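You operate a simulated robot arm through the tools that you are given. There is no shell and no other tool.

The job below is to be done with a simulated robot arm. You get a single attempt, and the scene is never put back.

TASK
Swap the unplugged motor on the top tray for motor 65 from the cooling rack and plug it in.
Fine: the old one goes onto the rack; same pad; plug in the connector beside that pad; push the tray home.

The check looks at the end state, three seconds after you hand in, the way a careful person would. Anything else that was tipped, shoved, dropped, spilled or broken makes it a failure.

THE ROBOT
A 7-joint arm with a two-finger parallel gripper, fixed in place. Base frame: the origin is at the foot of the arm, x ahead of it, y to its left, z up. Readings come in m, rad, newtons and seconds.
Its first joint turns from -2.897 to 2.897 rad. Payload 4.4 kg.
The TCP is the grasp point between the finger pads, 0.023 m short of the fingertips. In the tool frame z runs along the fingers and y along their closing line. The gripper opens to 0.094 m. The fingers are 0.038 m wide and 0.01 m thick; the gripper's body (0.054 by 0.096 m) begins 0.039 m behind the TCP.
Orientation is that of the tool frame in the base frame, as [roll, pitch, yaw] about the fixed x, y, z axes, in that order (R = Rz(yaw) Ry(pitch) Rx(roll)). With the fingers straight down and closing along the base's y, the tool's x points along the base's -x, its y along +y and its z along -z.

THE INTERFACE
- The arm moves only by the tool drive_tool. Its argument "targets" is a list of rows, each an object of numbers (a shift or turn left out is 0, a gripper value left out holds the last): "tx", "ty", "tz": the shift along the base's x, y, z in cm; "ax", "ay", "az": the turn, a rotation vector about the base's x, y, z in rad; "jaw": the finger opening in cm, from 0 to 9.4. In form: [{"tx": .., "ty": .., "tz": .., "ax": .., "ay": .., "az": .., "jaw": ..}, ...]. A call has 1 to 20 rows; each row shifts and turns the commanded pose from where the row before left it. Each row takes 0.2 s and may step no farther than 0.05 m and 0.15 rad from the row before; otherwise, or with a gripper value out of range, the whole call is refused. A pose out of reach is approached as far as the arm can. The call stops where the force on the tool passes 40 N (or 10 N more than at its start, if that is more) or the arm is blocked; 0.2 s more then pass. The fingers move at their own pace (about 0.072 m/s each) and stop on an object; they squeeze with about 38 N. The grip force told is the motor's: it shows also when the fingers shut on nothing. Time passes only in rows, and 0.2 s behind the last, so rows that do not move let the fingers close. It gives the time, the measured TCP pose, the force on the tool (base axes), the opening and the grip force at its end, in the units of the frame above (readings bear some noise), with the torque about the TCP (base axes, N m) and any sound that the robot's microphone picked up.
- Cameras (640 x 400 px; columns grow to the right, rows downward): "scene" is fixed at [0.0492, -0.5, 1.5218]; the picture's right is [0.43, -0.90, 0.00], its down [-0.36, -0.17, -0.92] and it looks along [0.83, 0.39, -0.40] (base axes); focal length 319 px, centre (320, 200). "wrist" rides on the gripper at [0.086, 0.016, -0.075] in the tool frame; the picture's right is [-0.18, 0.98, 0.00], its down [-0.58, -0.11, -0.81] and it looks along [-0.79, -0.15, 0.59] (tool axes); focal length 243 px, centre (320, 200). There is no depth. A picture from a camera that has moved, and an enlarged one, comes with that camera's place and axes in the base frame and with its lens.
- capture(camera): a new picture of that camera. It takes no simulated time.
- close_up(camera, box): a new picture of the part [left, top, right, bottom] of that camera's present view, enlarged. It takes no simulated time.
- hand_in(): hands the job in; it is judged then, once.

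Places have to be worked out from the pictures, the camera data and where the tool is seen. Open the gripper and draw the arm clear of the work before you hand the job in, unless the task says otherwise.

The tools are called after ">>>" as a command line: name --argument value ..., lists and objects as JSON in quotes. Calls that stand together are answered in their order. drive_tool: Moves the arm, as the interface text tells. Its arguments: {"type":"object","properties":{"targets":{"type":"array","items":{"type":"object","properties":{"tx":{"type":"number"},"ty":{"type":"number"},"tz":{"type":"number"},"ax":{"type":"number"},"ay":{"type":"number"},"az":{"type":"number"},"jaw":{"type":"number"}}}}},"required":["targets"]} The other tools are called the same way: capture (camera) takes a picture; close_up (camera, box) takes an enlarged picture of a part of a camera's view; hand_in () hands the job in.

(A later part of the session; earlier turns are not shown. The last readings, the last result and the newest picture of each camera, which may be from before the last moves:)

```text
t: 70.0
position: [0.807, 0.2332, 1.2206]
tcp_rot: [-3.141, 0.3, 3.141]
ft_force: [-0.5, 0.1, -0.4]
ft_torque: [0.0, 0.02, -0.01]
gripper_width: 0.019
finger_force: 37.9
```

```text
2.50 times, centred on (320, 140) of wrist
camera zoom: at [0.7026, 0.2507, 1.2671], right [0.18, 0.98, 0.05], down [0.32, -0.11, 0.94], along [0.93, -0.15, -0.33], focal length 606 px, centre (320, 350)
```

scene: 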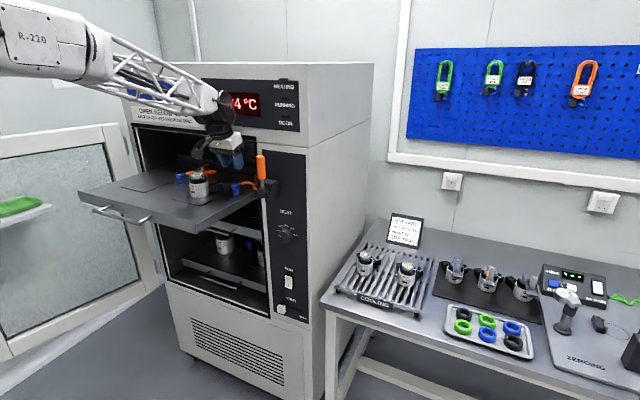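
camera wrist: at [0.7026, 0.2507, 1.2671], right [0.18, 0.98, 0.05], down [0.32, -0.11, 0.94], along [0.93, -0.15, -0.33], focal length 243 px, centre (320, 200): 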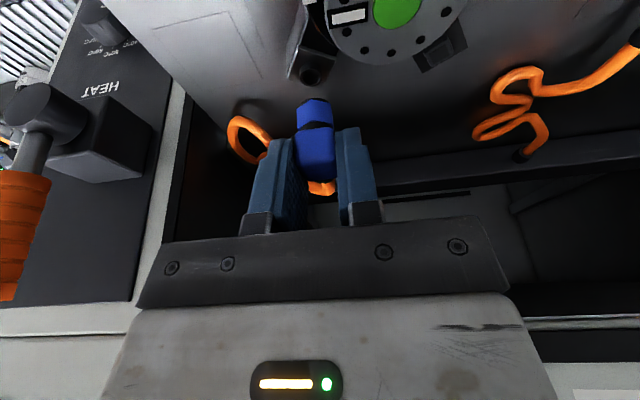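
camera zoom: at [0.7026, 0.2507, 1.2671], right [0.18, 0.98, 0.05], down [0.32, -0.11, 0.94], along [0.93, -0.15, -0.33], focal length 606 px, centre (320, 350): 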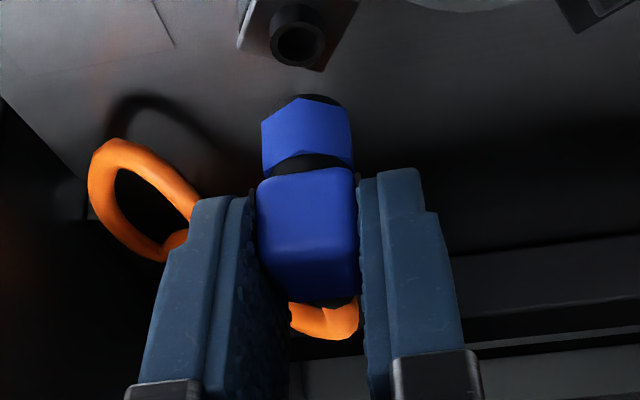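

Wrist and scene views show the plug within about 1 mm of the ring in plan. I trim half a millimetre each way and come down 2 cm, then look again.

>>> drive_tool --targets '[{"tx": 0.05, "ty": -0.07, "tz": -1}, {"tz": -1}, {}]'

>>> close_up --camera "wrist" --box '[260, 60, 380, 180]'

>>> close_up --camera "scene" --box '[200, 160, 240, 195]'

```text
t: 70.8
position: [0.8092, 0.2339, 1.2014]
tcp_rot: [3.141, 0.3, 3.141]
ft_force: [-0.2, -0.8, 0.5]
ft_torque: [-0.02, 0.01, 0.01]
gripper_width: 0.019
finger_force: 37.9
```

```text
3.33 times, centred on (320, 120) of wrist
camera zoom: at [0.7036, 0.2501, 1.2476], right [0.18, 0.98, 0.05], down [0.32, -0.11, 0.94], along [0.93, -0.15, -0.33], focal length 809 px, centre (320, 467)
```

zoom: 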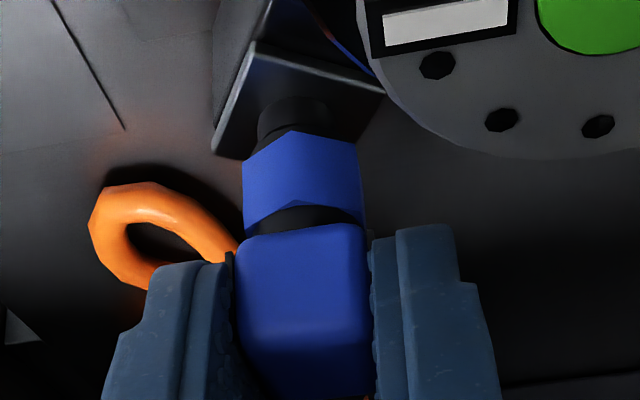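

```text
11.43 times, centred on (220, 178) of scene
camera zoom: at [0.0492, -0.5, 1.5218], right [0.43, -0.9, 0.0], down [-0.36, -0.17, -0.92], along [0.83, 0.39, -0.4], focal length 3647 px, centre (1463, 457)
```

zoom: 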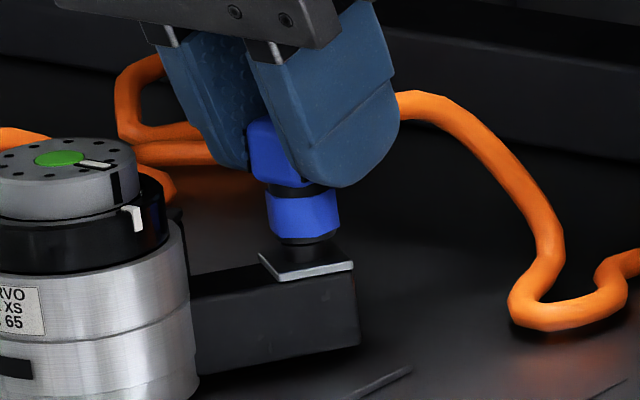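

Nearly aligned. I zoom harder from both cameras to judge the last millimetre.

>>> close_up --camera "scene" --box '[210, 172, 230, 190]'

>>> close_up --camera "wrist" --box '[285, 70, 345, 120]'

```text
16.00 times, centred on (220, 181) of scene
camera zoom: at [0.0492, -0.5, 1.5218], right [0.43, -0.9, 0.0], down [-0.36, -0.17, -0.92], along [0.83, 0.39, -0.4], focal length 5106 px, centre (1920, 504)
```

zoom: 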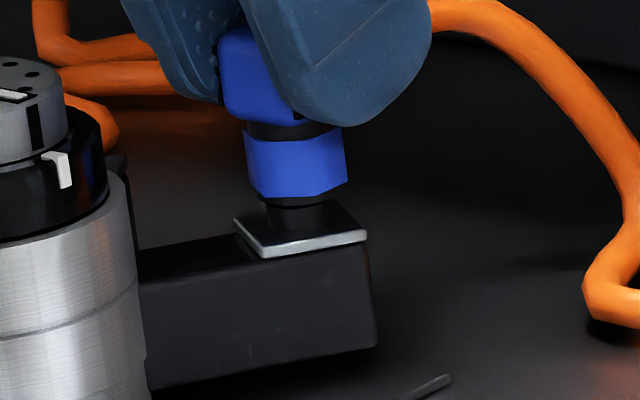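

```text
8.00 times, centred on (315, 95) of wrist
camera zoom: at [0.7036, 0.2501, 1.2476], right [0.18, 0.98, 0.05], down [0.32, -0.11, 0.94], along [0.93, -0.15, -0.33], focal length 1941 px, centre (360, 1040)
```

zoom: 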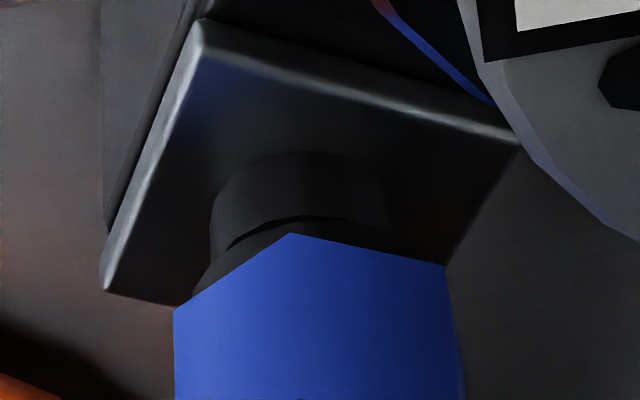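

Plug and ring line up within about half a millimetre. I lower in 2 mm steps, watching the force.

>>> drive_tool --targets '[{"tz": -0.2}, {"tz": -0.2}, {}]'

>>> close_up --camera "scene" --box '[210, 172, 230, 190]'

>>> close_up --camera "wrist" --box '[285, 70, 345, 120]'

```text
t: 71.6
position: [0.8084, 0.2335, 1.1977]
tcp_rot: [-3.14, 0.301, -3.141]
ft_force: [-0.2, -0.1, 0.4]
ft_torque: [0.06, 0.0, 0.01]
gripper_width: 0.0189
finger_force: 37.5
```

```text
16.00 times, centred on (220, 181) of scene
camera zoom: at [0.0492, -0.5, 1.5218], right [0.43, -0.9, 0.0], down [-0.36, -0.17, -0.92], along [0.83, 0.39, -0.4], focal length 5106 px, centre (1920, 504)
```

zoom: 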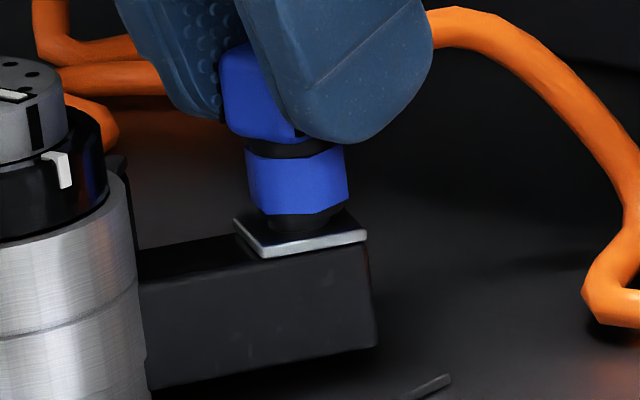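

```text
8.00 times, centred on (315, 95) of wrist
camera zoom: at [0.7035, 0.2503, 1.2438], right [0.18, 0.98, 0.05], down [0.32, -0.11, 0.94], along [0.93, -0.15, -0.33], focal length 1941 px, centre (360, 1040)
```

zoom: 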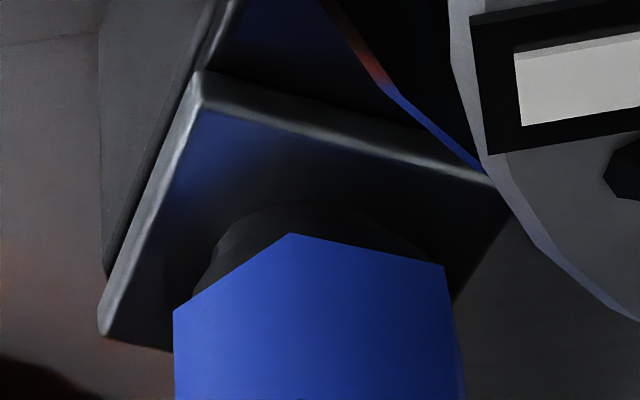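

No resistance yet, and the ring is going inside the plug. I continue down 1 mm at a time.

>>> drive_tool --targets '[{"tz": -0.1}, {"tz": -0.1}, {}]'

>>> drive_tool --targets '[{"tz": -0.1}, {"tz": -0.1}, {}]'

>>> close_up --camera "scene" --box '[210, 172, 230, 190]'

>>> close_up --camera "wrist" --box '[270, 70, 360, 150]'

```text
t: 72.4
position: [0.8091, 0.2319, 1.1957]
tcp_rot: [3.141, 0.302, -3.141]
ft_force: [-0.1, 0.4, 0.1]
ft_torque: [0.0, -0.01, 0.02]
gripper_width: 0.0188
finger_force: 38.0
```

```text
t: 73.2
position: [0.8097, 0.2318, 1.1947]
tcp_rot: [3.141, 0.302, 3.141]
ft_force: [-0.4, 1.5, 13.9]
ft_torque: [0.19, 0.59, -0.07]
gripper_width: 0.019
finger_force: 38.1
```

```text
16.00 times, centred on (220, 181) of scene
camera zoom: at [0.0492, -0.5, 1.5218], right [0.43, -0.9, 0.0], down [-0.36, -0.17, -0.92], along [0.83, 0.39, -0.4], focal length 5106 px, centre (1920, 504)
```

zoom: 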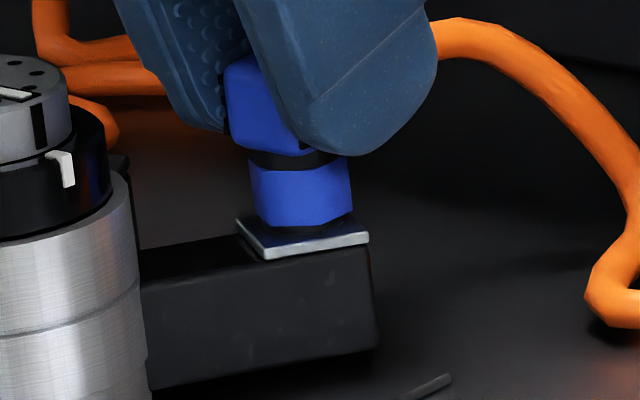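

```text
5.00 times, centred on (315, 110) of wrist
camera zoom: at [0.7037, 0.2498, 1.241], right [0.18, 0.98, 0.06], down [0.32, -0.11, 0.94], along [0.93, -0.15, -0.33], focal length 1213 px, centre (345, 650)
```

zoom: 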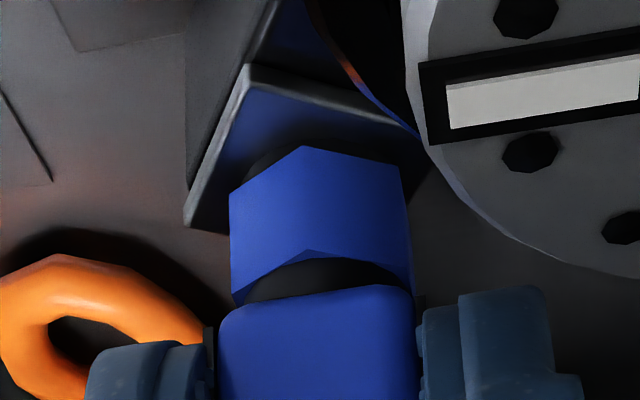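

Resistance of 14 N appeared, but with a 0.59 N·m torque, which I want to understand before pushing. I look at the wider views for any other contact.

>>> close_up --camera "scene" --box '[170, 110, 270, 200]'

>>> close_up --camera "scene" --box '[185, 140, 235, 190]'

>>> capture --camera "wrist"

```text
4.44 times, centred on (220, 155) of scene
camera zoom: at [0.0492, -0.5, 1.5218], right [0.43, -0.9, 0.0], down [-0.36, -0.17, -0.92], along [0.83, 0.39, -0.4], focal length 1418 px, centre (764, 400)
```

zoom: 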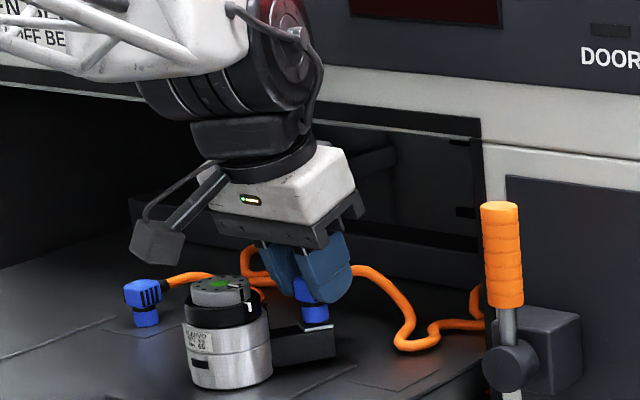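

```text
8.00 times, centred on (210, 165) of scene
camera zoom: at [0.0492, -0.5, 1.5218], right [0.43, -0.9, 0.0], down [-0.36, -0.17, -0.92], along [0.83, 0.39, -0.4], focal length 2553 px, centre (1200, 480)
```

zoom: 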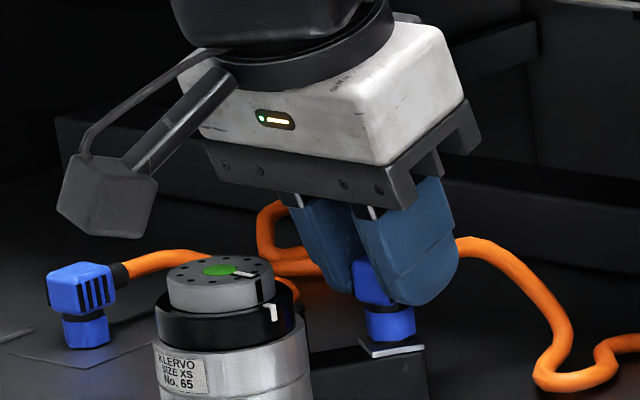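

```text
taken
camera wrist: at [0.7037, 0.2498, 1.241], right [0.18, 0.98, 0.06], down [0.32, -0.11, 0.94], along [0.93, -0.15, -0.33], focal length 243 px, centre (320, 200)
```

wrist: 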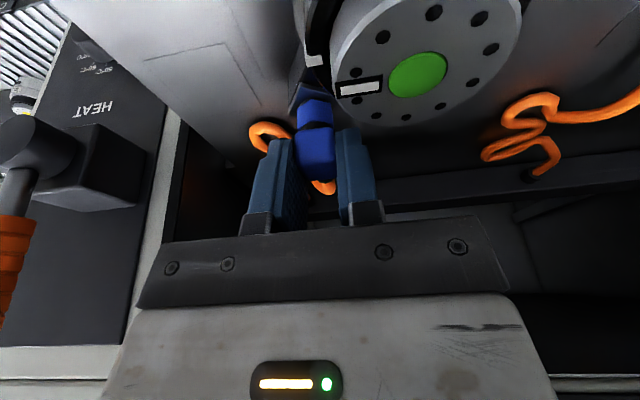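

No other contact is visible: crossbar and camera clear the motor. I hold still one row to re-read the force and torque.

>>> drive_tool --targets '[{}]'

```text
t: 73.6
position: [0.8088, 0.2332, 1.1947]
tcp_rot: [-3.141, 0.301, 3.141]
ft_force: [1.1, 0.6, 17.8]
ft_torque: [0.14, 0.7, -0.03]
gripper_width: 0.0189
finger_force: 38.1
```

The contact seems real and at plate level: the plug has dropped 6.6 mm since the ring's ~5 mm were still showing. I take a tight look to confirm it's fully seated.

>>> close_up --camera "scene" --box '[213, 176, 225, 188]'

>>> close_up --camera "wrist" --box '[285, 75, 345, 125]'

```text
16.00 times, centred on (219, 182) of scene
camera zoom: at [0.0492, -0.5, 1.5218], right [0.43, -0.9, 0.0], down [-0.36, -0.17, -0.92], along [0.83, 0.39, -0.4], focal length 5106 px, centre (1936, 488)
```

zoom: 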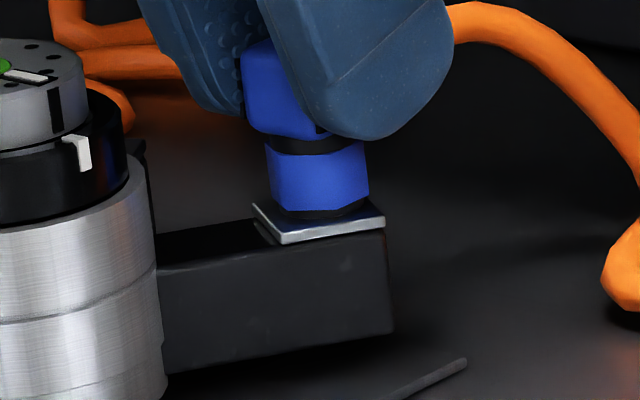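

```text
8.00 times, centred on (315, 100) of wrist
camera zoom: at [0.7038, 0.2497, 1.2409], right [0.18, 0.98, 0.06], down [0.32, -0.11, 0.94], along [0.93, -0.15, -0.33], focal length 1941 px, centre (360, 1000)
```

zoom: 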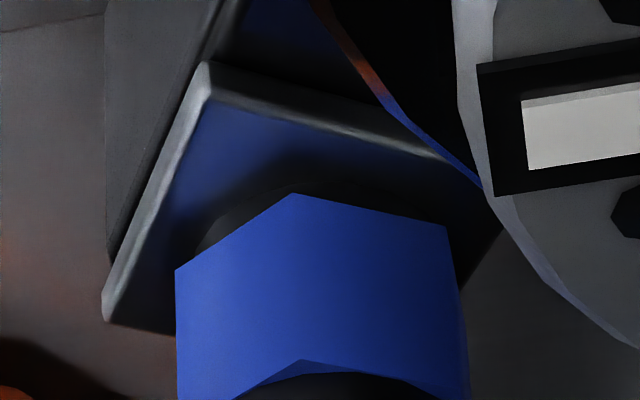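

The gasket is flush on the socket plate and the ring is hidden inside, so the plug is seated. I relieve the downward push by 1.5 mm before letting go.

>>> drive_tool --targets '[{"tz": 0.15}, {}]'

>>> close_up --camera "scene" --box '[213, 176, 225, 188]'

```text
t: 74.2
position: [0.8095, 0.2326, 1.1948]
tcp_rot: [-3.141, 0.298, -3.141]
ft_force: [1.1, -1.4, 7.5]
ft_torque: [-0.04, 0.09, 0.0]
gripper_width: 0.0191
finger_force: 37.9
```

```text
16.00 times, centred on (219, 182) of scene
camera zoom: at [0.0492, -0.5, 1.5218], right [0.43, -0.9, 0.0], down [-0.36, -0.17, -0.92], along [0.83, 0.39, -0.4], focal length 5106 px, centre (1936, 488)
```

zoom: 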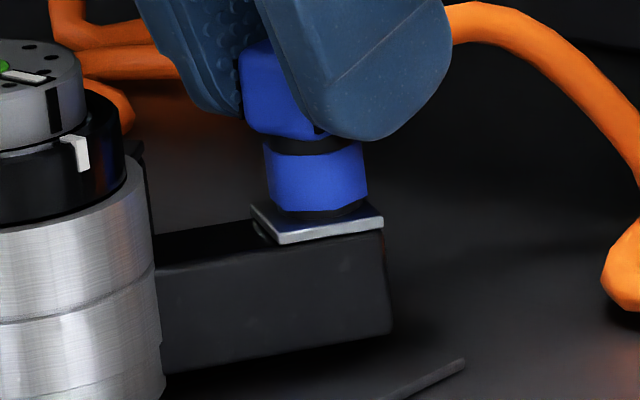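

Torque has gone and 7 N remains, plug still flush. I open the jaws gently to 3 cm.

>>> drive_tool --targets '[{"tz": 0.05}, {"jaw": 2.3}, {"jaw": 2.7}, {"jaw": 3.2}, {}, {}]'

>>> close_up --camera "scene" --box '[205, 165, 235, 192]'

>>> capture --camera "wrist"

```text
t: 75.6
position: [0.8083, 0.2336, 1.1948]
tcp_rot: [3.141, 0.301, 3.141]
ft_force: [-0.4, -0.4, -0.7]
ft_torque: [0.02, -0.04, 0.02]
gripper_width: 0.0318
finger_force: 0.0
```

```text
14.81 times, centred on (220, 178) of scene
camera zoom: at [0.0492, -0.5, 1.5218], right [0.43, -0.9, 0.0], down [-0.36, -0.17, -0.92], along [0.83, 0.39, -0.4], focal length 4728 px, centre (1802, 518)
```

zoom: 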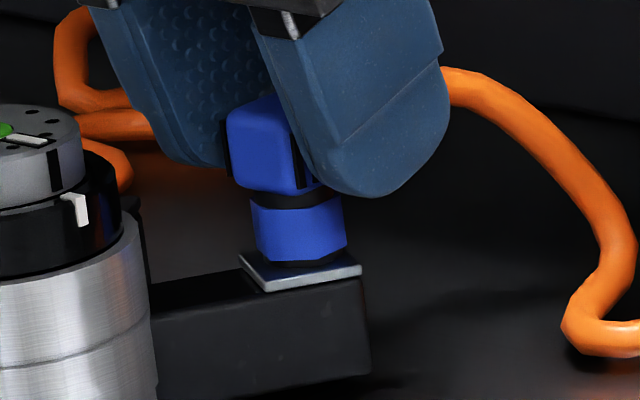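

```text
taken
camera wrist: at [0.7036, 0.25, 1.2418], right [0.18, 0.98, 0.05], down [0.32, -0.11, 0.94], along [0.93, -0.15, -0.33], focal length 243 px, centre (320, 200)
```

wrist: 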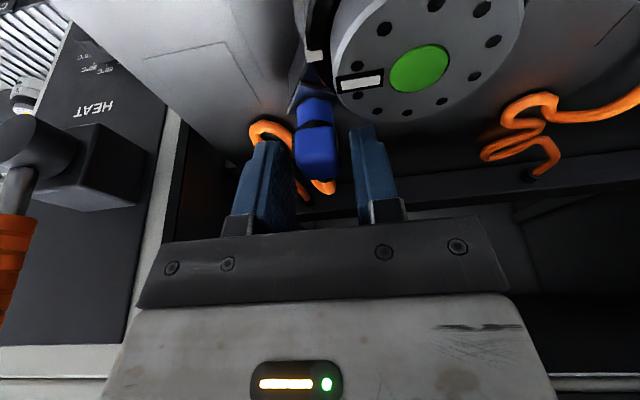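

The plug stays upright on its socket. I rise straight up, clear of cable and motor, and then inspect.

>>> drive_tool --targets '[{"tz": 1}, {"tz": 2}, {"tz": 2.5}, {"tz": 2.5}, {"tx": -3, "tz": 1}, {"tx": -3, "tz": 1}, {}]'

>>> capture --camera "wrist"

>>> close_up --camera "scene" --box '[185, 150, 265, 205]'

>>> close_up --camera "scene" --box '[205, 165, 235, 192]'

```text
t: 77.2
position: [0.7476, 0.2348, 1.2962]
tcp_rot: [-3.141, 0.299, -3.141]
ft_force: [0.7, 0.1, -0.5]
ft_torque: [-0.01, 0.0, -0.02]
gripper_width: 0.0321
finger_force: 0.1
```

```text
taken
camera wrist: at [0.6421, 0.2523, 1.3426], right [0.18, 0.98, 0.05], down [0.32, -0.11, 0.94], along [0.93, -0.15, -0.33], focal length 243 px, centre (320, 200)
```

wrist: 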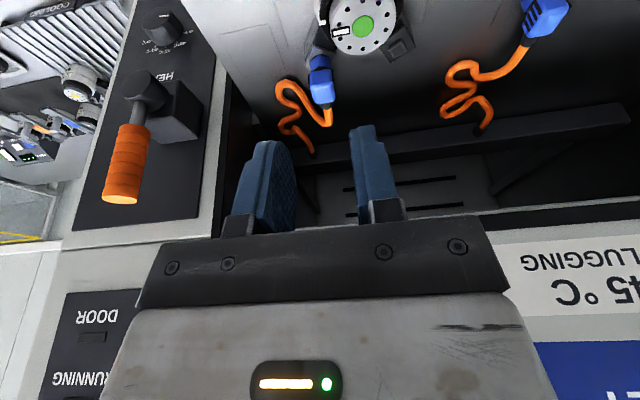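

```text
7.27 times, centred on (225, 178) of scene
camera zoom: at [0.0492, -0.5, 1.5218], right [0.43, -0.9, 0.0], down [-0.36, -0.17, -0.92], along [0.83, 0.39, -0.4], focal length 2321 px, centre (1011, 364)
```

zoom: 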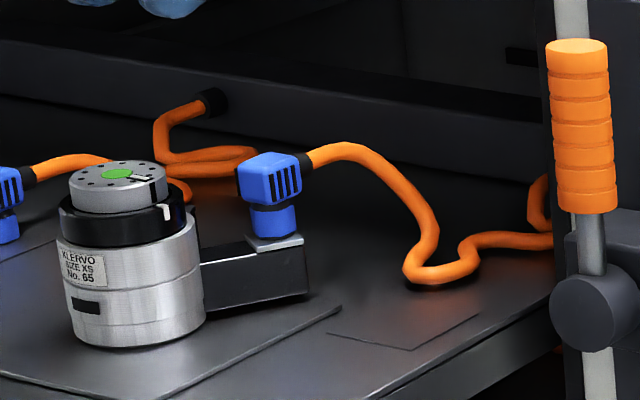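

```text
14.81 times, centred on (220, 178) of scene
camera zoom: at [0.0492, -0.5, 1.5218], right [0.43, -0.9, 0.0], down [-0.36, -0.17, -0.92], along [0.83, 0.39, -0.4], focal length 4728 px, centre (1802, 518)
```

zoom: 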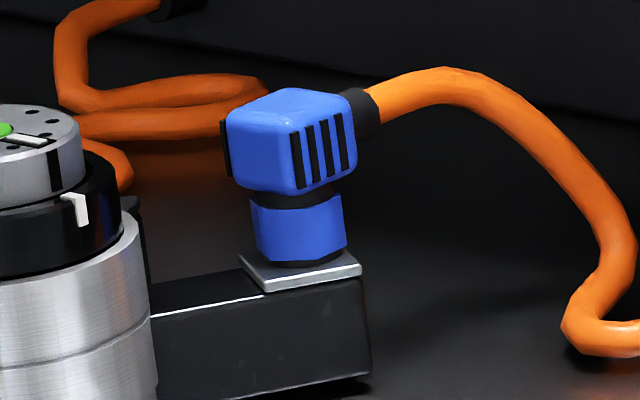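

The plug stands vertical and flush on the plate. For comparison, I look at how the parked left connector's base looks, and view the plug from the wrist.

>>> close_up --camera "scene" --box '[168, 162, 198, 189]'

>>> close_up --camera "wrist" --box '[280, 30, 360, 100]'

>>> close_up --camera "scene" --box '[212, 170, 228, 186]'

```text
14.81 times, centred on (183, 176) of scene
camera zoom: at [0.0492, -0.5, 1.5218], right [0.43, -0.9, 0.0], down [-0.36, -0.17, -0.92], along [0.83, 0.39, -0.4], focal length 4728 px, centre (2350, 563)
```

zoom: 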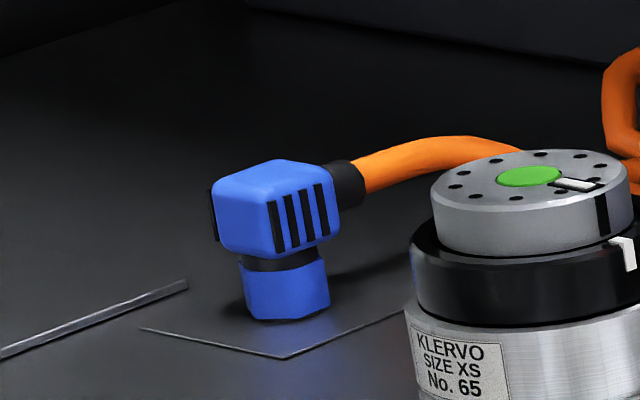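

```text
5.71 times, centred on (320, 65) of wrist
camera zoom: at [0.6421, 0.2523, 1.3426], right [0.18, 0.98, 0.05], down [0.32, -0.11, 0.94], along [0.93, -0.15, -0.33], focal length 1386 px, centre (320, 971)
```

zoom: 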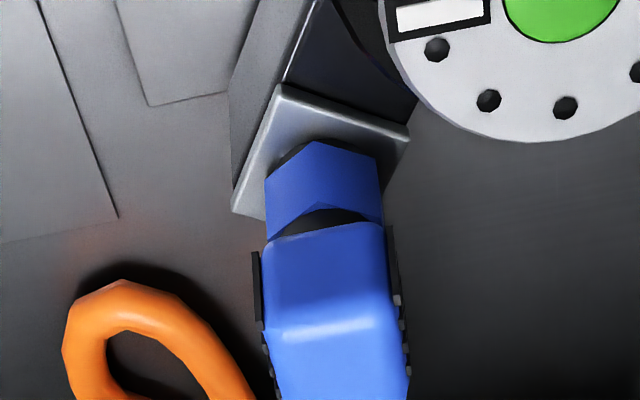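

```text
16.00 times, centred on (220, 178) of scene
camera zoom: at [0.0492, -0.5, 1.5218], right [0.43, -0.9, 0.0], down [-0.36, -0.17, -0.92], along [0.83, 0.39, -0.4], focal length 5106 px, centre (1920, 552)
```

zoom: 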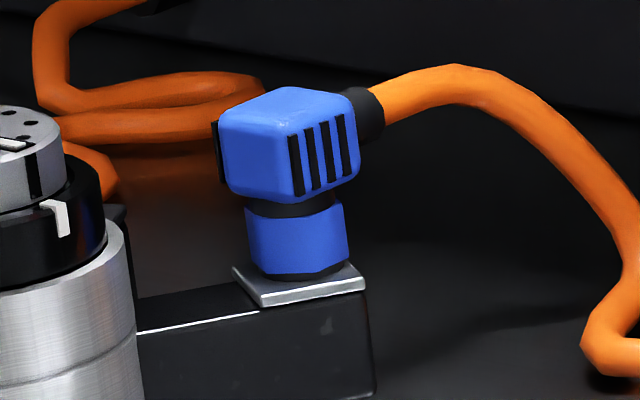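

The gasket is flush, the same as on the parked connector, so it is plugged in. Next is pushing the tray home; I look at the tray front and handle, and at the lower tray's home position.

>>> close_up --camera "scene" --box '[70, 170, 210, 250]'

>>> close_up --camera "scene" --box '[150, 220, 300, 320]'

>>> close_up --camera "scene" --box '[120, 110, 280, 220]'

```text
4.57 times, centred on (140, 210) of scene
camera zoom: at [0.0492, -0.5, 1.5218], right [0.43, -0.9, 0.0], down [-0.36, -0.17, -0.92], along [0.83, 0.39, -0.4], focal length 1459 px, centre (1143, 154)
```

zoom: 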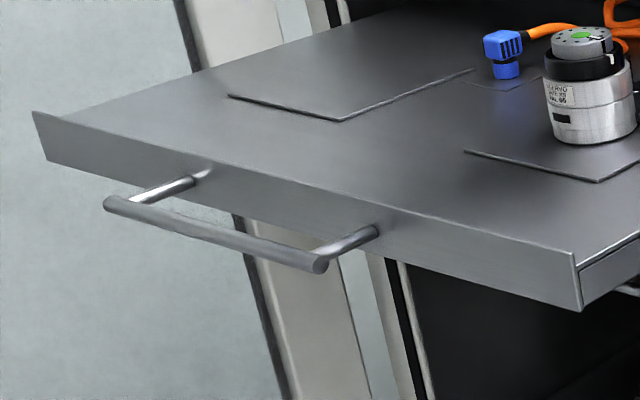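

```text
4.00 times, centred on (225, 270) of scene
camera zoom: at [0.0492, -0.5, 1.5218], right [0.43, -0.9, 0.0], down [-0.36, -0.17, -0.92], along [0.83, 0.39, -0.4], focal length 1276 px, centre (700, -80)
```

zoom: 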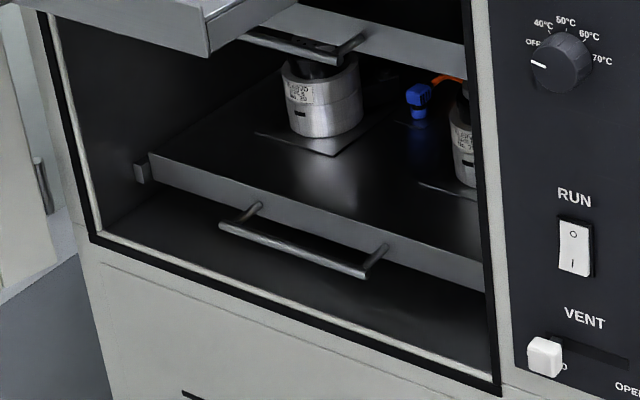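

```text
3.64 times, centred on (200, 165) of scene
camera zoom: at [0.0492, -0.5, 1.5218], right [0.43, -0.9, 0.0], down [-0.36, -0.17, -0.92], along [0.83, 0.39, -0.4], focal length 1160 px, centre (756, 327)
```

zoom: 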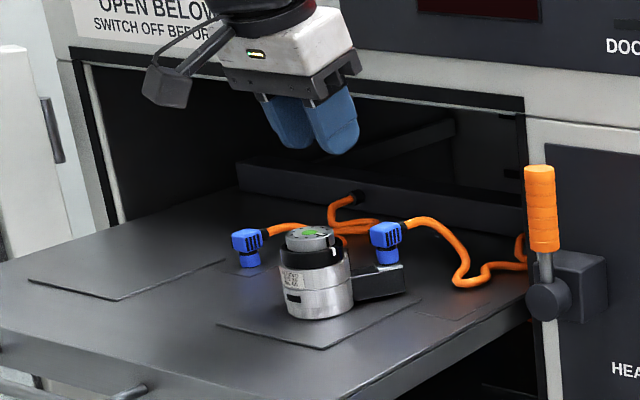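

The handle bar runs at about x=0.546, z=1.11, centred at y≈0.376, and the lower trays show home is about 0.34 m further in. I'll push the bar with closed fingers, hand tilted 0.6 rad so the wrist stays clear of the header (opening top z≈1.30). First I draw back over the tray, then line up in front of the handle.

>>> drive_tool --targets '[{"tz": 2}, {"tx": -4.2}, {"tx": -4.2}, {"tx": -4.2}, {"tx": -4.2}, {"tx": -4.2}, {"tx": -4.2}, {"ty": 3.5, "jaw": 0}, {"ty": 3.5}, {"ty": 3.5}, {"ty": 3.6}, {"ay": -0.15}, {"ay": -0.15}, {}]'

>>> capture --camera "wrist"

>>> capture --camera "scene"

```text
t: 80.2
position: [0.4958, 0.3751, 1.3136]
tcp_rot: [-3.141, 0.601, 3.14]
ft_force: [-1.0, 0.0, 0.7]
ft_torque: [-0.01, -0.01, 0.02]
gripper_width: 0.0002
finger_force: 38.5
```

```text
taken
camera wrist: at [0.3821, 0.392, 1.3279], right [0.15, 0.98, 0.1], down [0.02, -0.11, 0.99], along [0.99, -0.15, -0.04], focal length 243 px, centre (320, 200)
```

wrist: 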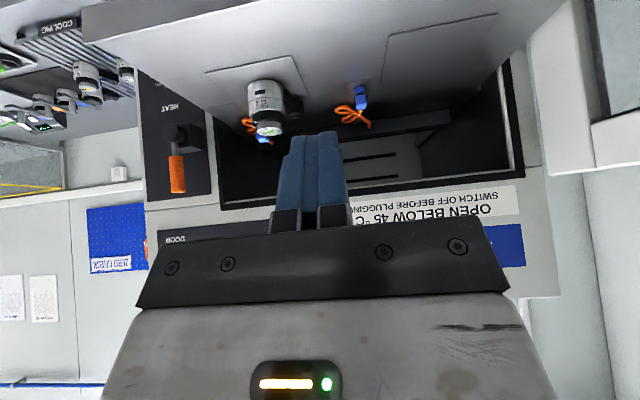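

```text
taken
```

scene: 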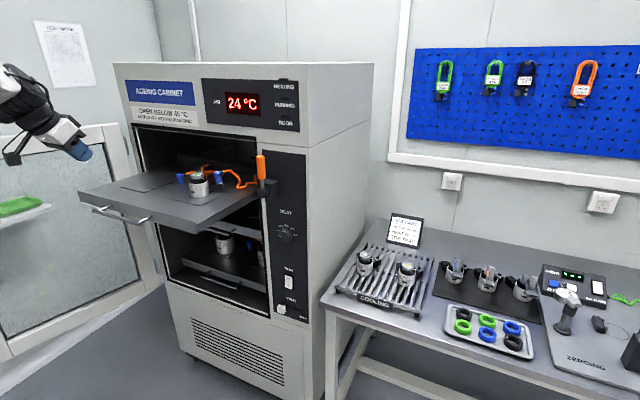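

Lined up with the handle's middle. I back off 1 cm and lower the fingers in front of the bar.

>>> drive_tool --targets '[{"tx": -1.2, "tz": -4}, {"tz": -4.5}, {"tz": -4.5}, {"tz": -4.5}, {"tz": -2.5}, {"tz": -1.6}, {}]'

>>> capture --camera "wrist"

>>> close_up --camera "scene" --box '[40, 130, 220, 260]'

```text
t: 81.8
position: [0.4841, 0.3743, 1.1]
tcp_rot: [3.141, 0.599, 3.14]
ft_force: [-0.1, 0.1, 0.2]
ft_torque: [-0.02, 0.01, 0.01]
gripper_width: 0.0
finger_force: 37.9
```

```text
taken
camera wrist: at [0.3697, 0.3922, 1.1132], right [0.15, 0.98, 0.1], down [0.03, -0.11, 0.99], along [0.99, -0.15, -0.04], focal length 243 px, centre (320, 200)
```

wrist: 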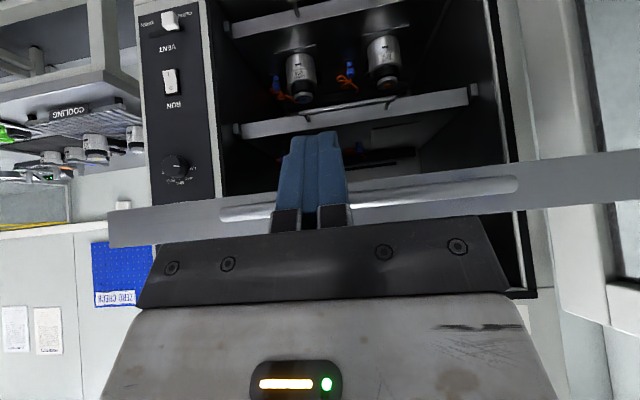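

```text
3.08 times, centred on (130, 195) of scene
camera zoom: at [0.0492, -0.5, 1.5218], right [0.43, -0.9, 0.0], down [-0.36, -0.17, -0.92], along [0.83, 0.39, -0.4], focal length 982 px, centre (905, 215)
```

zoom: 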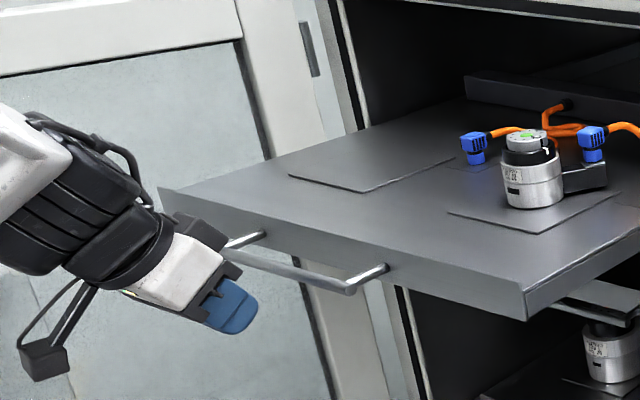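

The bar is level with the finger pads. I lower 6 mm more for a better contact spot, then ease forward until the fingers meet the bar.

>>> drive_tool --targets '[{"tz": -0.6}, {"tx": 1.5}, {"tx": 1}, {"tx": 0.7}, {"tx": 0.7}, {"tx": 0.7}, {}]'

>>> capture --camera "wrist"

>>> close_up --camera "scene" --box '[40, 130, 220, 260]'

```text
t: 83.4
position: [0.5303, 0.3753, 1.0922]
tcp_rot: [3.141, 0.599, -3.14]
ft_force: [-0.9, 0.0, -2.2]
ft_torque: [0.0, 0.01, 0.0]
gripper_width: 0.0
finger_force: 38.5
```

```text
taken
camera wrist: at [0.4169, 0.3919, 1.1066], right [0.15, 0.98, 0.1], down [0.03, -0.11, 0.99], along [0.99, -0.15, -0.04], focal length 243 px, centre (320, 200)
```

wrist: 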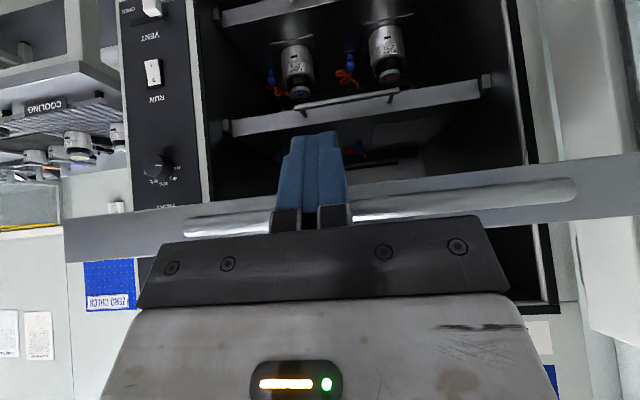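

```text
3.08 times, centred on (130, 195) of scene
camera zoom: at [0.0492, -0.5, 1.5218], right [0.43, -0.9, 0.0], down [-0.36, -0.17, -0.92], along [0.83, 0.39, -0.4], focal length 982 px, centre (905, 215)
```

zoom: 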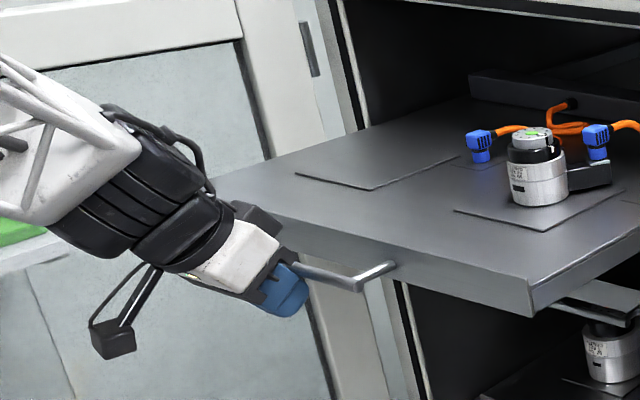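

Contact made and the tray already slides easily (force about 2 N). I continue at a gentle 1.5 cm per row.

>>> drive_tool --targets '[{"tx": 0.8}, {"tx": 1}, {"tx": 1.3}, {"tx": 1.5}, {"tx": 1.5}, {"tx": 1.5}, {"tx": 1.5}, {"tx": 1.5}, {"tx": 1.2}, {"tx": 0.8}, {}]'

>>> capture --camera "wrist"

>>> capture --camera "scene"

>>> close_up --camera "scene" --box '[90, 120, 290, 250]'

```text
t: 85.8
position: [0.6571, 0.3755, 1.0938]
tcp_rot: [3.14, 0.601, 3.141]
ft_force: [0.1, 0.0, -1.0]
ft_torque: [0.0, 0.01, 0.01]
gripper_width: 0.0
finger_force: 38.7
```

```text
taken
camera wrist: at [0.5425, 0.3924, 1.1072], right [0.15, 0.98, 0.1], down [0.02, -0.11, 0.99], along [0.99, -0.15, -0.04], focal length 243 px, centre (320, 200)
```

wrist: 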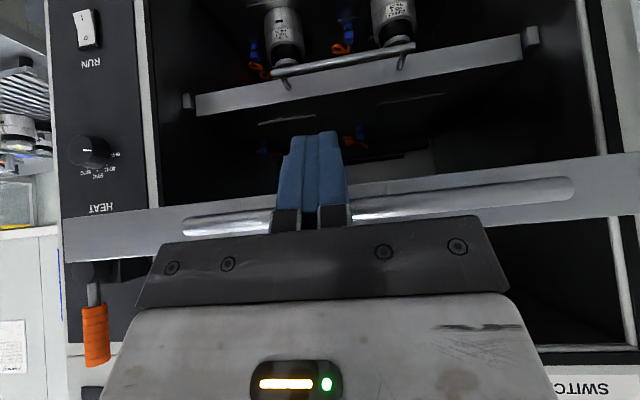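

```text
taken
```

scene: 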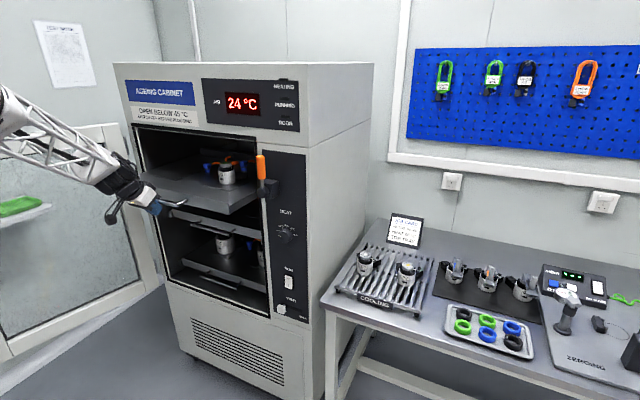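

```text
3.08 times, centred on (190, 185) of scene
camera zoom: at [0.0492, -0.5, 1.5218], right [0.43, -0.9, 0.0], down [-0.36, -0.17, -0.92], along [0.83, 0.39, -0.4], focal length 982 px, centre (720, 246)
```

zoom: 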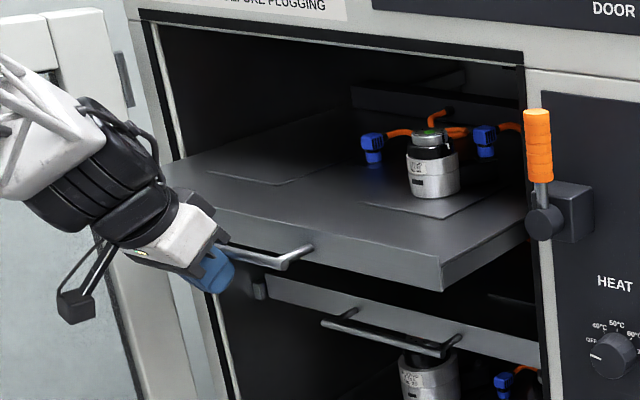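

The tray glides in and motor and plug travel with it. I continue another ~12 cm.

>>> drive_tool --targets '[{"tx": 0.8}, {"tx": 1}, {"tx": 1.3}, {"tx": 1.5}, {"tx": 1.5}, {"tx": 1.5}, {"tx": 1.5}, {"tx": 1.5}, {"tx": 1.2}, {"tx": 0.8}, {}]'

>>> capture --camera "wrist"

>>> close_up --camera "scene" --box '[90, 110, 310, 250]'

```text
t: 88.2
position: [0.7837, 0.3746, 1.0931]
tcp_rot: [-3.142, 0.601, 3.14]
ft_force: [-1.5, 0.4, -1.1]
ft_torque: [-0.02, 0.0, 0.04]
gripper_width: 0.0
finger_force: 38.2
```

```text
taken
camera wrist: at [0.6694, 0.3911, 1.1064], right [0.15, 0.98, 0.1], down [0.02, -0.11, 0.99], along [0.99, -0.15, -0.04], focal length 243 px, centre (320, 200)
```

wrist: 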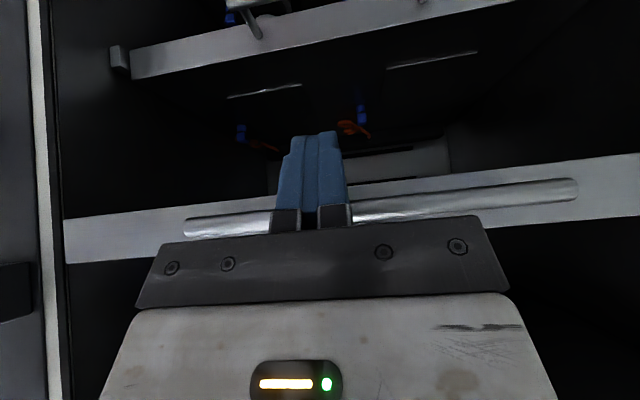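

```text
2.86 times, centred on (200, 180) of scene
camera zoom: at [0.0492, -0.5, 1.5218], right [0.43, -0.9, 0.0], down [-0.36, -0.17, -0.92], along [0.83, 0.39, -0.4], focal length 912 px, centre (663, 257)
```

zoom: 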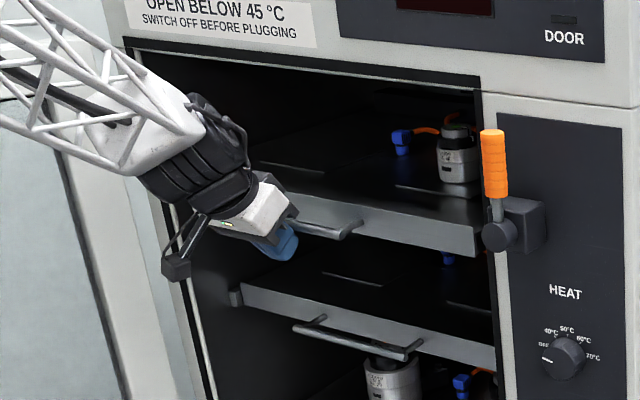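

About 7 cm left judging by the tray below. I go on in 1 cm steps, then slower, watching for the stop.

>>> drive_tool --targets '[{"tx": 0.7}, {"tx": 1}, {"tx": 1}, {"tx": 1}, {"tx": 0.8}, {"tx": 0.6}, {}]'

>>> capture --camera "wrist"

>>> close_up --camera "scene" --box '[90, 110, 310, 250]'

```text
t: 89.8
position: [0.8334, 0.3765, 1.0942]
tcp_rot: [3.14, 0.6, -3.141]
ft_force: [0.0, -0.6, -0.2]
ft_torque: [-0.04, 0.01, -0.05]
gripper_width: 0.0
finger_force: 38.2
```

```text
taken
camera wrist: at [0.7197, 0.3925, 1.1071], right [0.15, 0.98, 0.1], down [0.02, -0.11, 0.99], along [0.99, -0.15, -0.04], focal length 243 px, centre (320, 200)
```

wrist: 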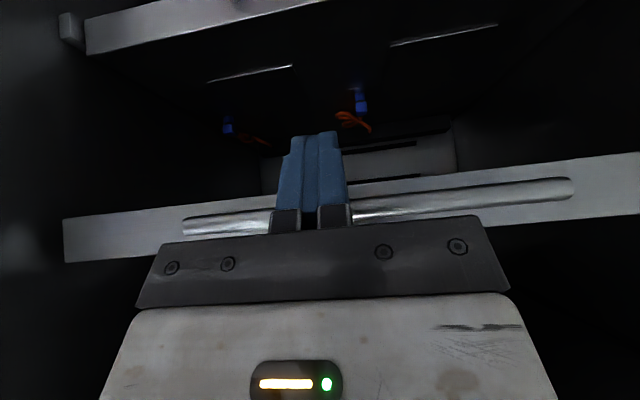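

```text
2.86 times, centred on (200, 180) of scene
camera zoom: at [0.0492, -0.5, 1.5218], right [0.43, -0.9, 0.0], down [-0.36, -0.17, -0.92], along [0.83, 0.39, -0.4], focal length 912 px, centre (663, 257)
```

zoom: 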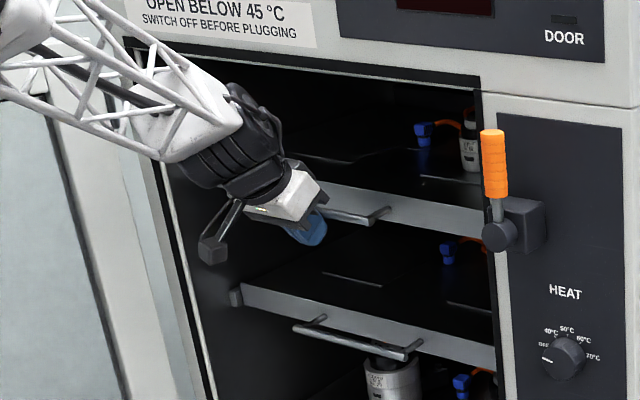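

Still moving freely with no stop yet. I keep going in smaller steps.

>>> drive_tool --targets '[{"tx": 0.6}, {"tx": 0.6}, {"tx": 0.6}, {"tx": 0.5}, {"tx": 0.5}, {}]'

>>> close_up --camera "scene" --box '[90, 110, 310, 250]'

>>> capture --camera "wrist"

```text
t: 91.2
position: [0.8624, 0.3757, 1.0939]
tcp_rot: [3.141, 0.601, -3.141]
ft_force: [-0.1, 0.3, -0.1]
ft_torque: [-0.01, -0.02, 0.02]
gripper_width: 0.0001
finger_force: 38.1
```

```text
2.86 times, centred on (200, 180) of scene
camera zoom: at [0.0492, -0.5, 1.5218], right [0.43, -0.9, 0.0], down [-0.36, -0.17, -0.92], along [0.83, 0.39, -0.4], focal length 912 px, centre (663, 257)
```

zoom: 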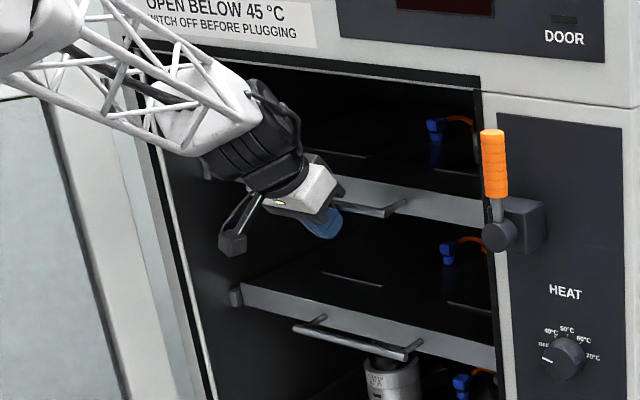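

```text
taken
camera wrist: at [0.7476, 0.3923, 1.1067], right [0.15, 0.98, 0.1], down [0.02, -0.11, 0.99], along [0.99, -0.15, -0.04], focal length 243 px, centre (320, 200)
```

wrist: 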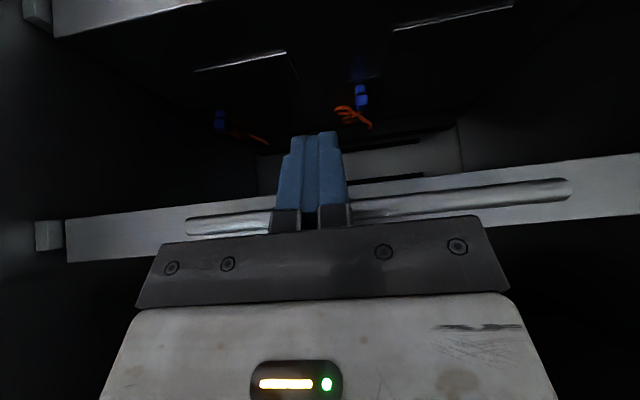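

The tray front is now about level with the one below. I zoom to compare the two tray fronts and handles exactly.

>>> close_up --camera "scene" --box '[190, 165, 270, 250]'

>>> close_up --camera "wrist" --box '[0, 0, 140, 280]'

>>> close_up --camera "wrist" --box '[500, 0, 640, 260]'

```text
4.71 times, centred on (230, 208) of scene
camera zoom: at [0.0492, -0.5, 1.5218], right [0.43, -0.9, 0.0], down [-0.36, -0.17, -0.92], along [0.83, 0.39, -0.4], focal length 1502 px, centre (744, 165)
```

zoom: 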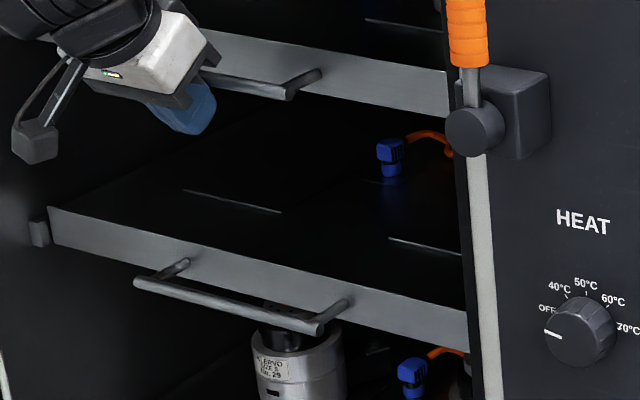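

```text
1.43 times, centred on (70, 140) of wrist
camera zoom: at [0.7476, 0.3923, 1.1067], right [0.15, 0.98, 0.1], down [0.02, -0.11, 0.99], along [0.99, -0.15, -0.04], focal length 347 px, centre (677, 286)
```

zoom: 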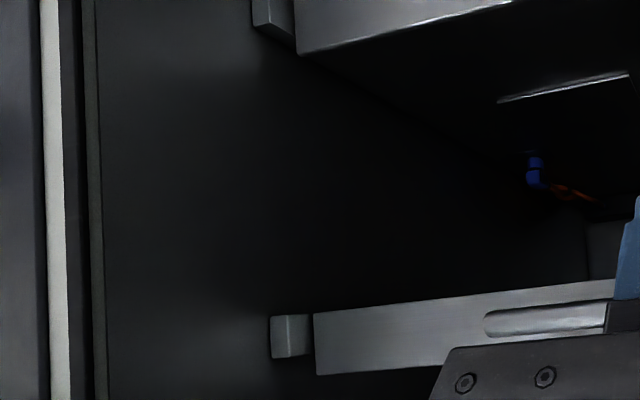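

```text
1.54 times, centred on (570, 130) of wrist
camera zoom: at [0.7476, 0.3923, 1.1067], right [0.15, 0.98, 0.1], down [0.02, -0.11, 0.99], along [0.99, -0.15, -0.04], focal length 373 px, centre (-65, 308)
```

zoom: 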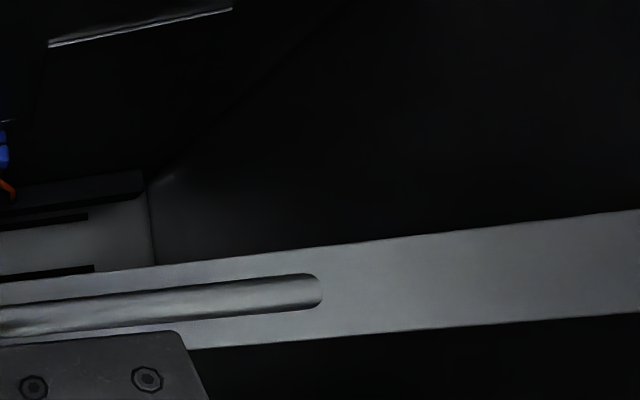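

The top tray's bar is level with the middle tray's within a few millimetres. I nudge 3 mm at a time to feel for the stop.

>>> drive_tool --targets '[{"tx": 0.3}, {}]'

>>> drive_tool --targets '[{"tx": 0.3}, {}]'

>>> close_up --camera "scene" --box '[190, 165, 270, 250]'

```text
t: 91.8
position: [0.8633, 0.376, 1.0925]
tcp_rot: [-3.141, 0.598, -3.141]
ft_force: [-15.2, -0.6, -2.1]
ft_torque: [0.03, -0.15, 0.03]
gripper_width: 0.0002
finger_force: 37.6
```

```text
t: 92.2
position: [0.8649, 0.3741, 1.09]
tcp_rot: [-3.14, 0.596, 3.141]
ft_force: [-1.8, -1.2, -1.6]
ft_torque: [0.02, 0.01, -0.04]
gripper_width: 0.0005
finger_force: 38.4
stopped in row 1: the force on the tool passed its limit at 48 N (the readings are from after the stop); the commanded pose is now the measured one
```

```text
4.71 times, centred on (230, 208) of scene
camera zoom: at [0.0492, -0.5, 1.5218], right [0.43, -0.9, 0.0], down [-0.36, -0.17, -0.92], along [0.83, 0.39, -0.4], focal length 1502 px, centre (744, 165)
```

zoom: 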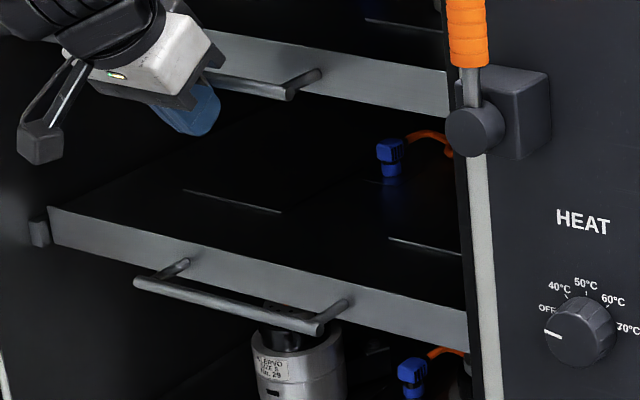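

Firm stop felt: the tray is home. I draw straight back from the handle and then check the motor and plug inside.

>>> drive_tool --targets '[{"tx": -1}, {"tx": -2}, {"tx": -3}, {"tx": -4}, {"tx": -4}, {"tx": -4}, {}]'

>>> capture --camera "wrist"

>>> capture --camera "scene"

>>> close_up --camera "scene" --box '[130, 120, 310, 250]'

```text
t: 93.8
position: [0.6863, 0.3783, 1.0908]
tcp_rot: [-3.14, 0.596, -3.137]
ft_force: [-0.3, 0.5, 0.1]
ft_torque: [-0.01, -0.02, -0.01]
gripper_width: 0.0
finger_force: 38.2
```

```text
taken
camera wrist: at [0.5717, 0.3955, 1.1045], right [0.15, 0.98, 0.1], down [0.03, -0.11, 0.99], along [0.99, -0.15, -0.04], focal length 243 px, centre (320, 200)
```

wrist: 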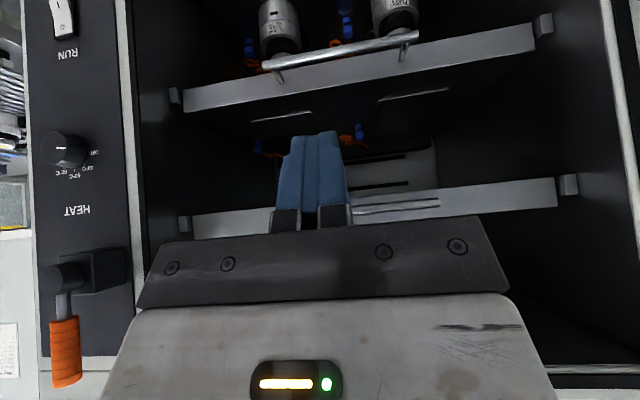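

```text
taken
```

scene: 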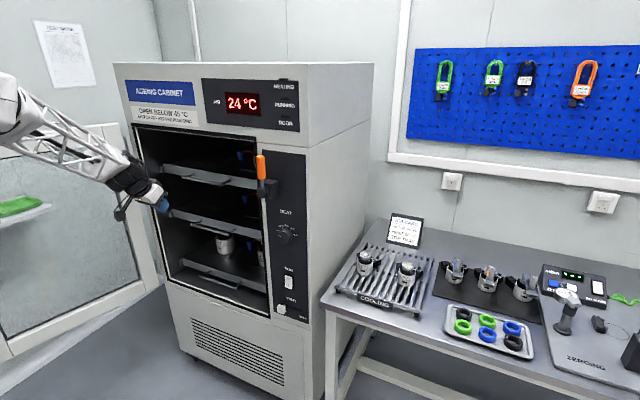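

```text
3.08 times, centred on (220, 185) of scene
camera zoom: at [0.0492, -0.5, 1.5218], right [0.43, -0.9, 0.0], down [-0.36, -0.17, -0.92], along [0.83, 0.39, -0.4], focal length 982 px, centre (628, 246)
```

zoom: 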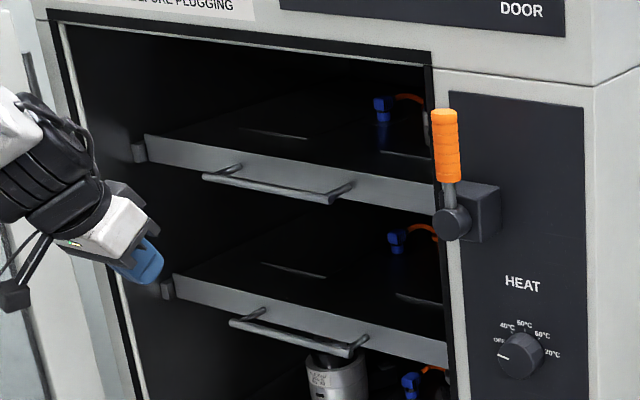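

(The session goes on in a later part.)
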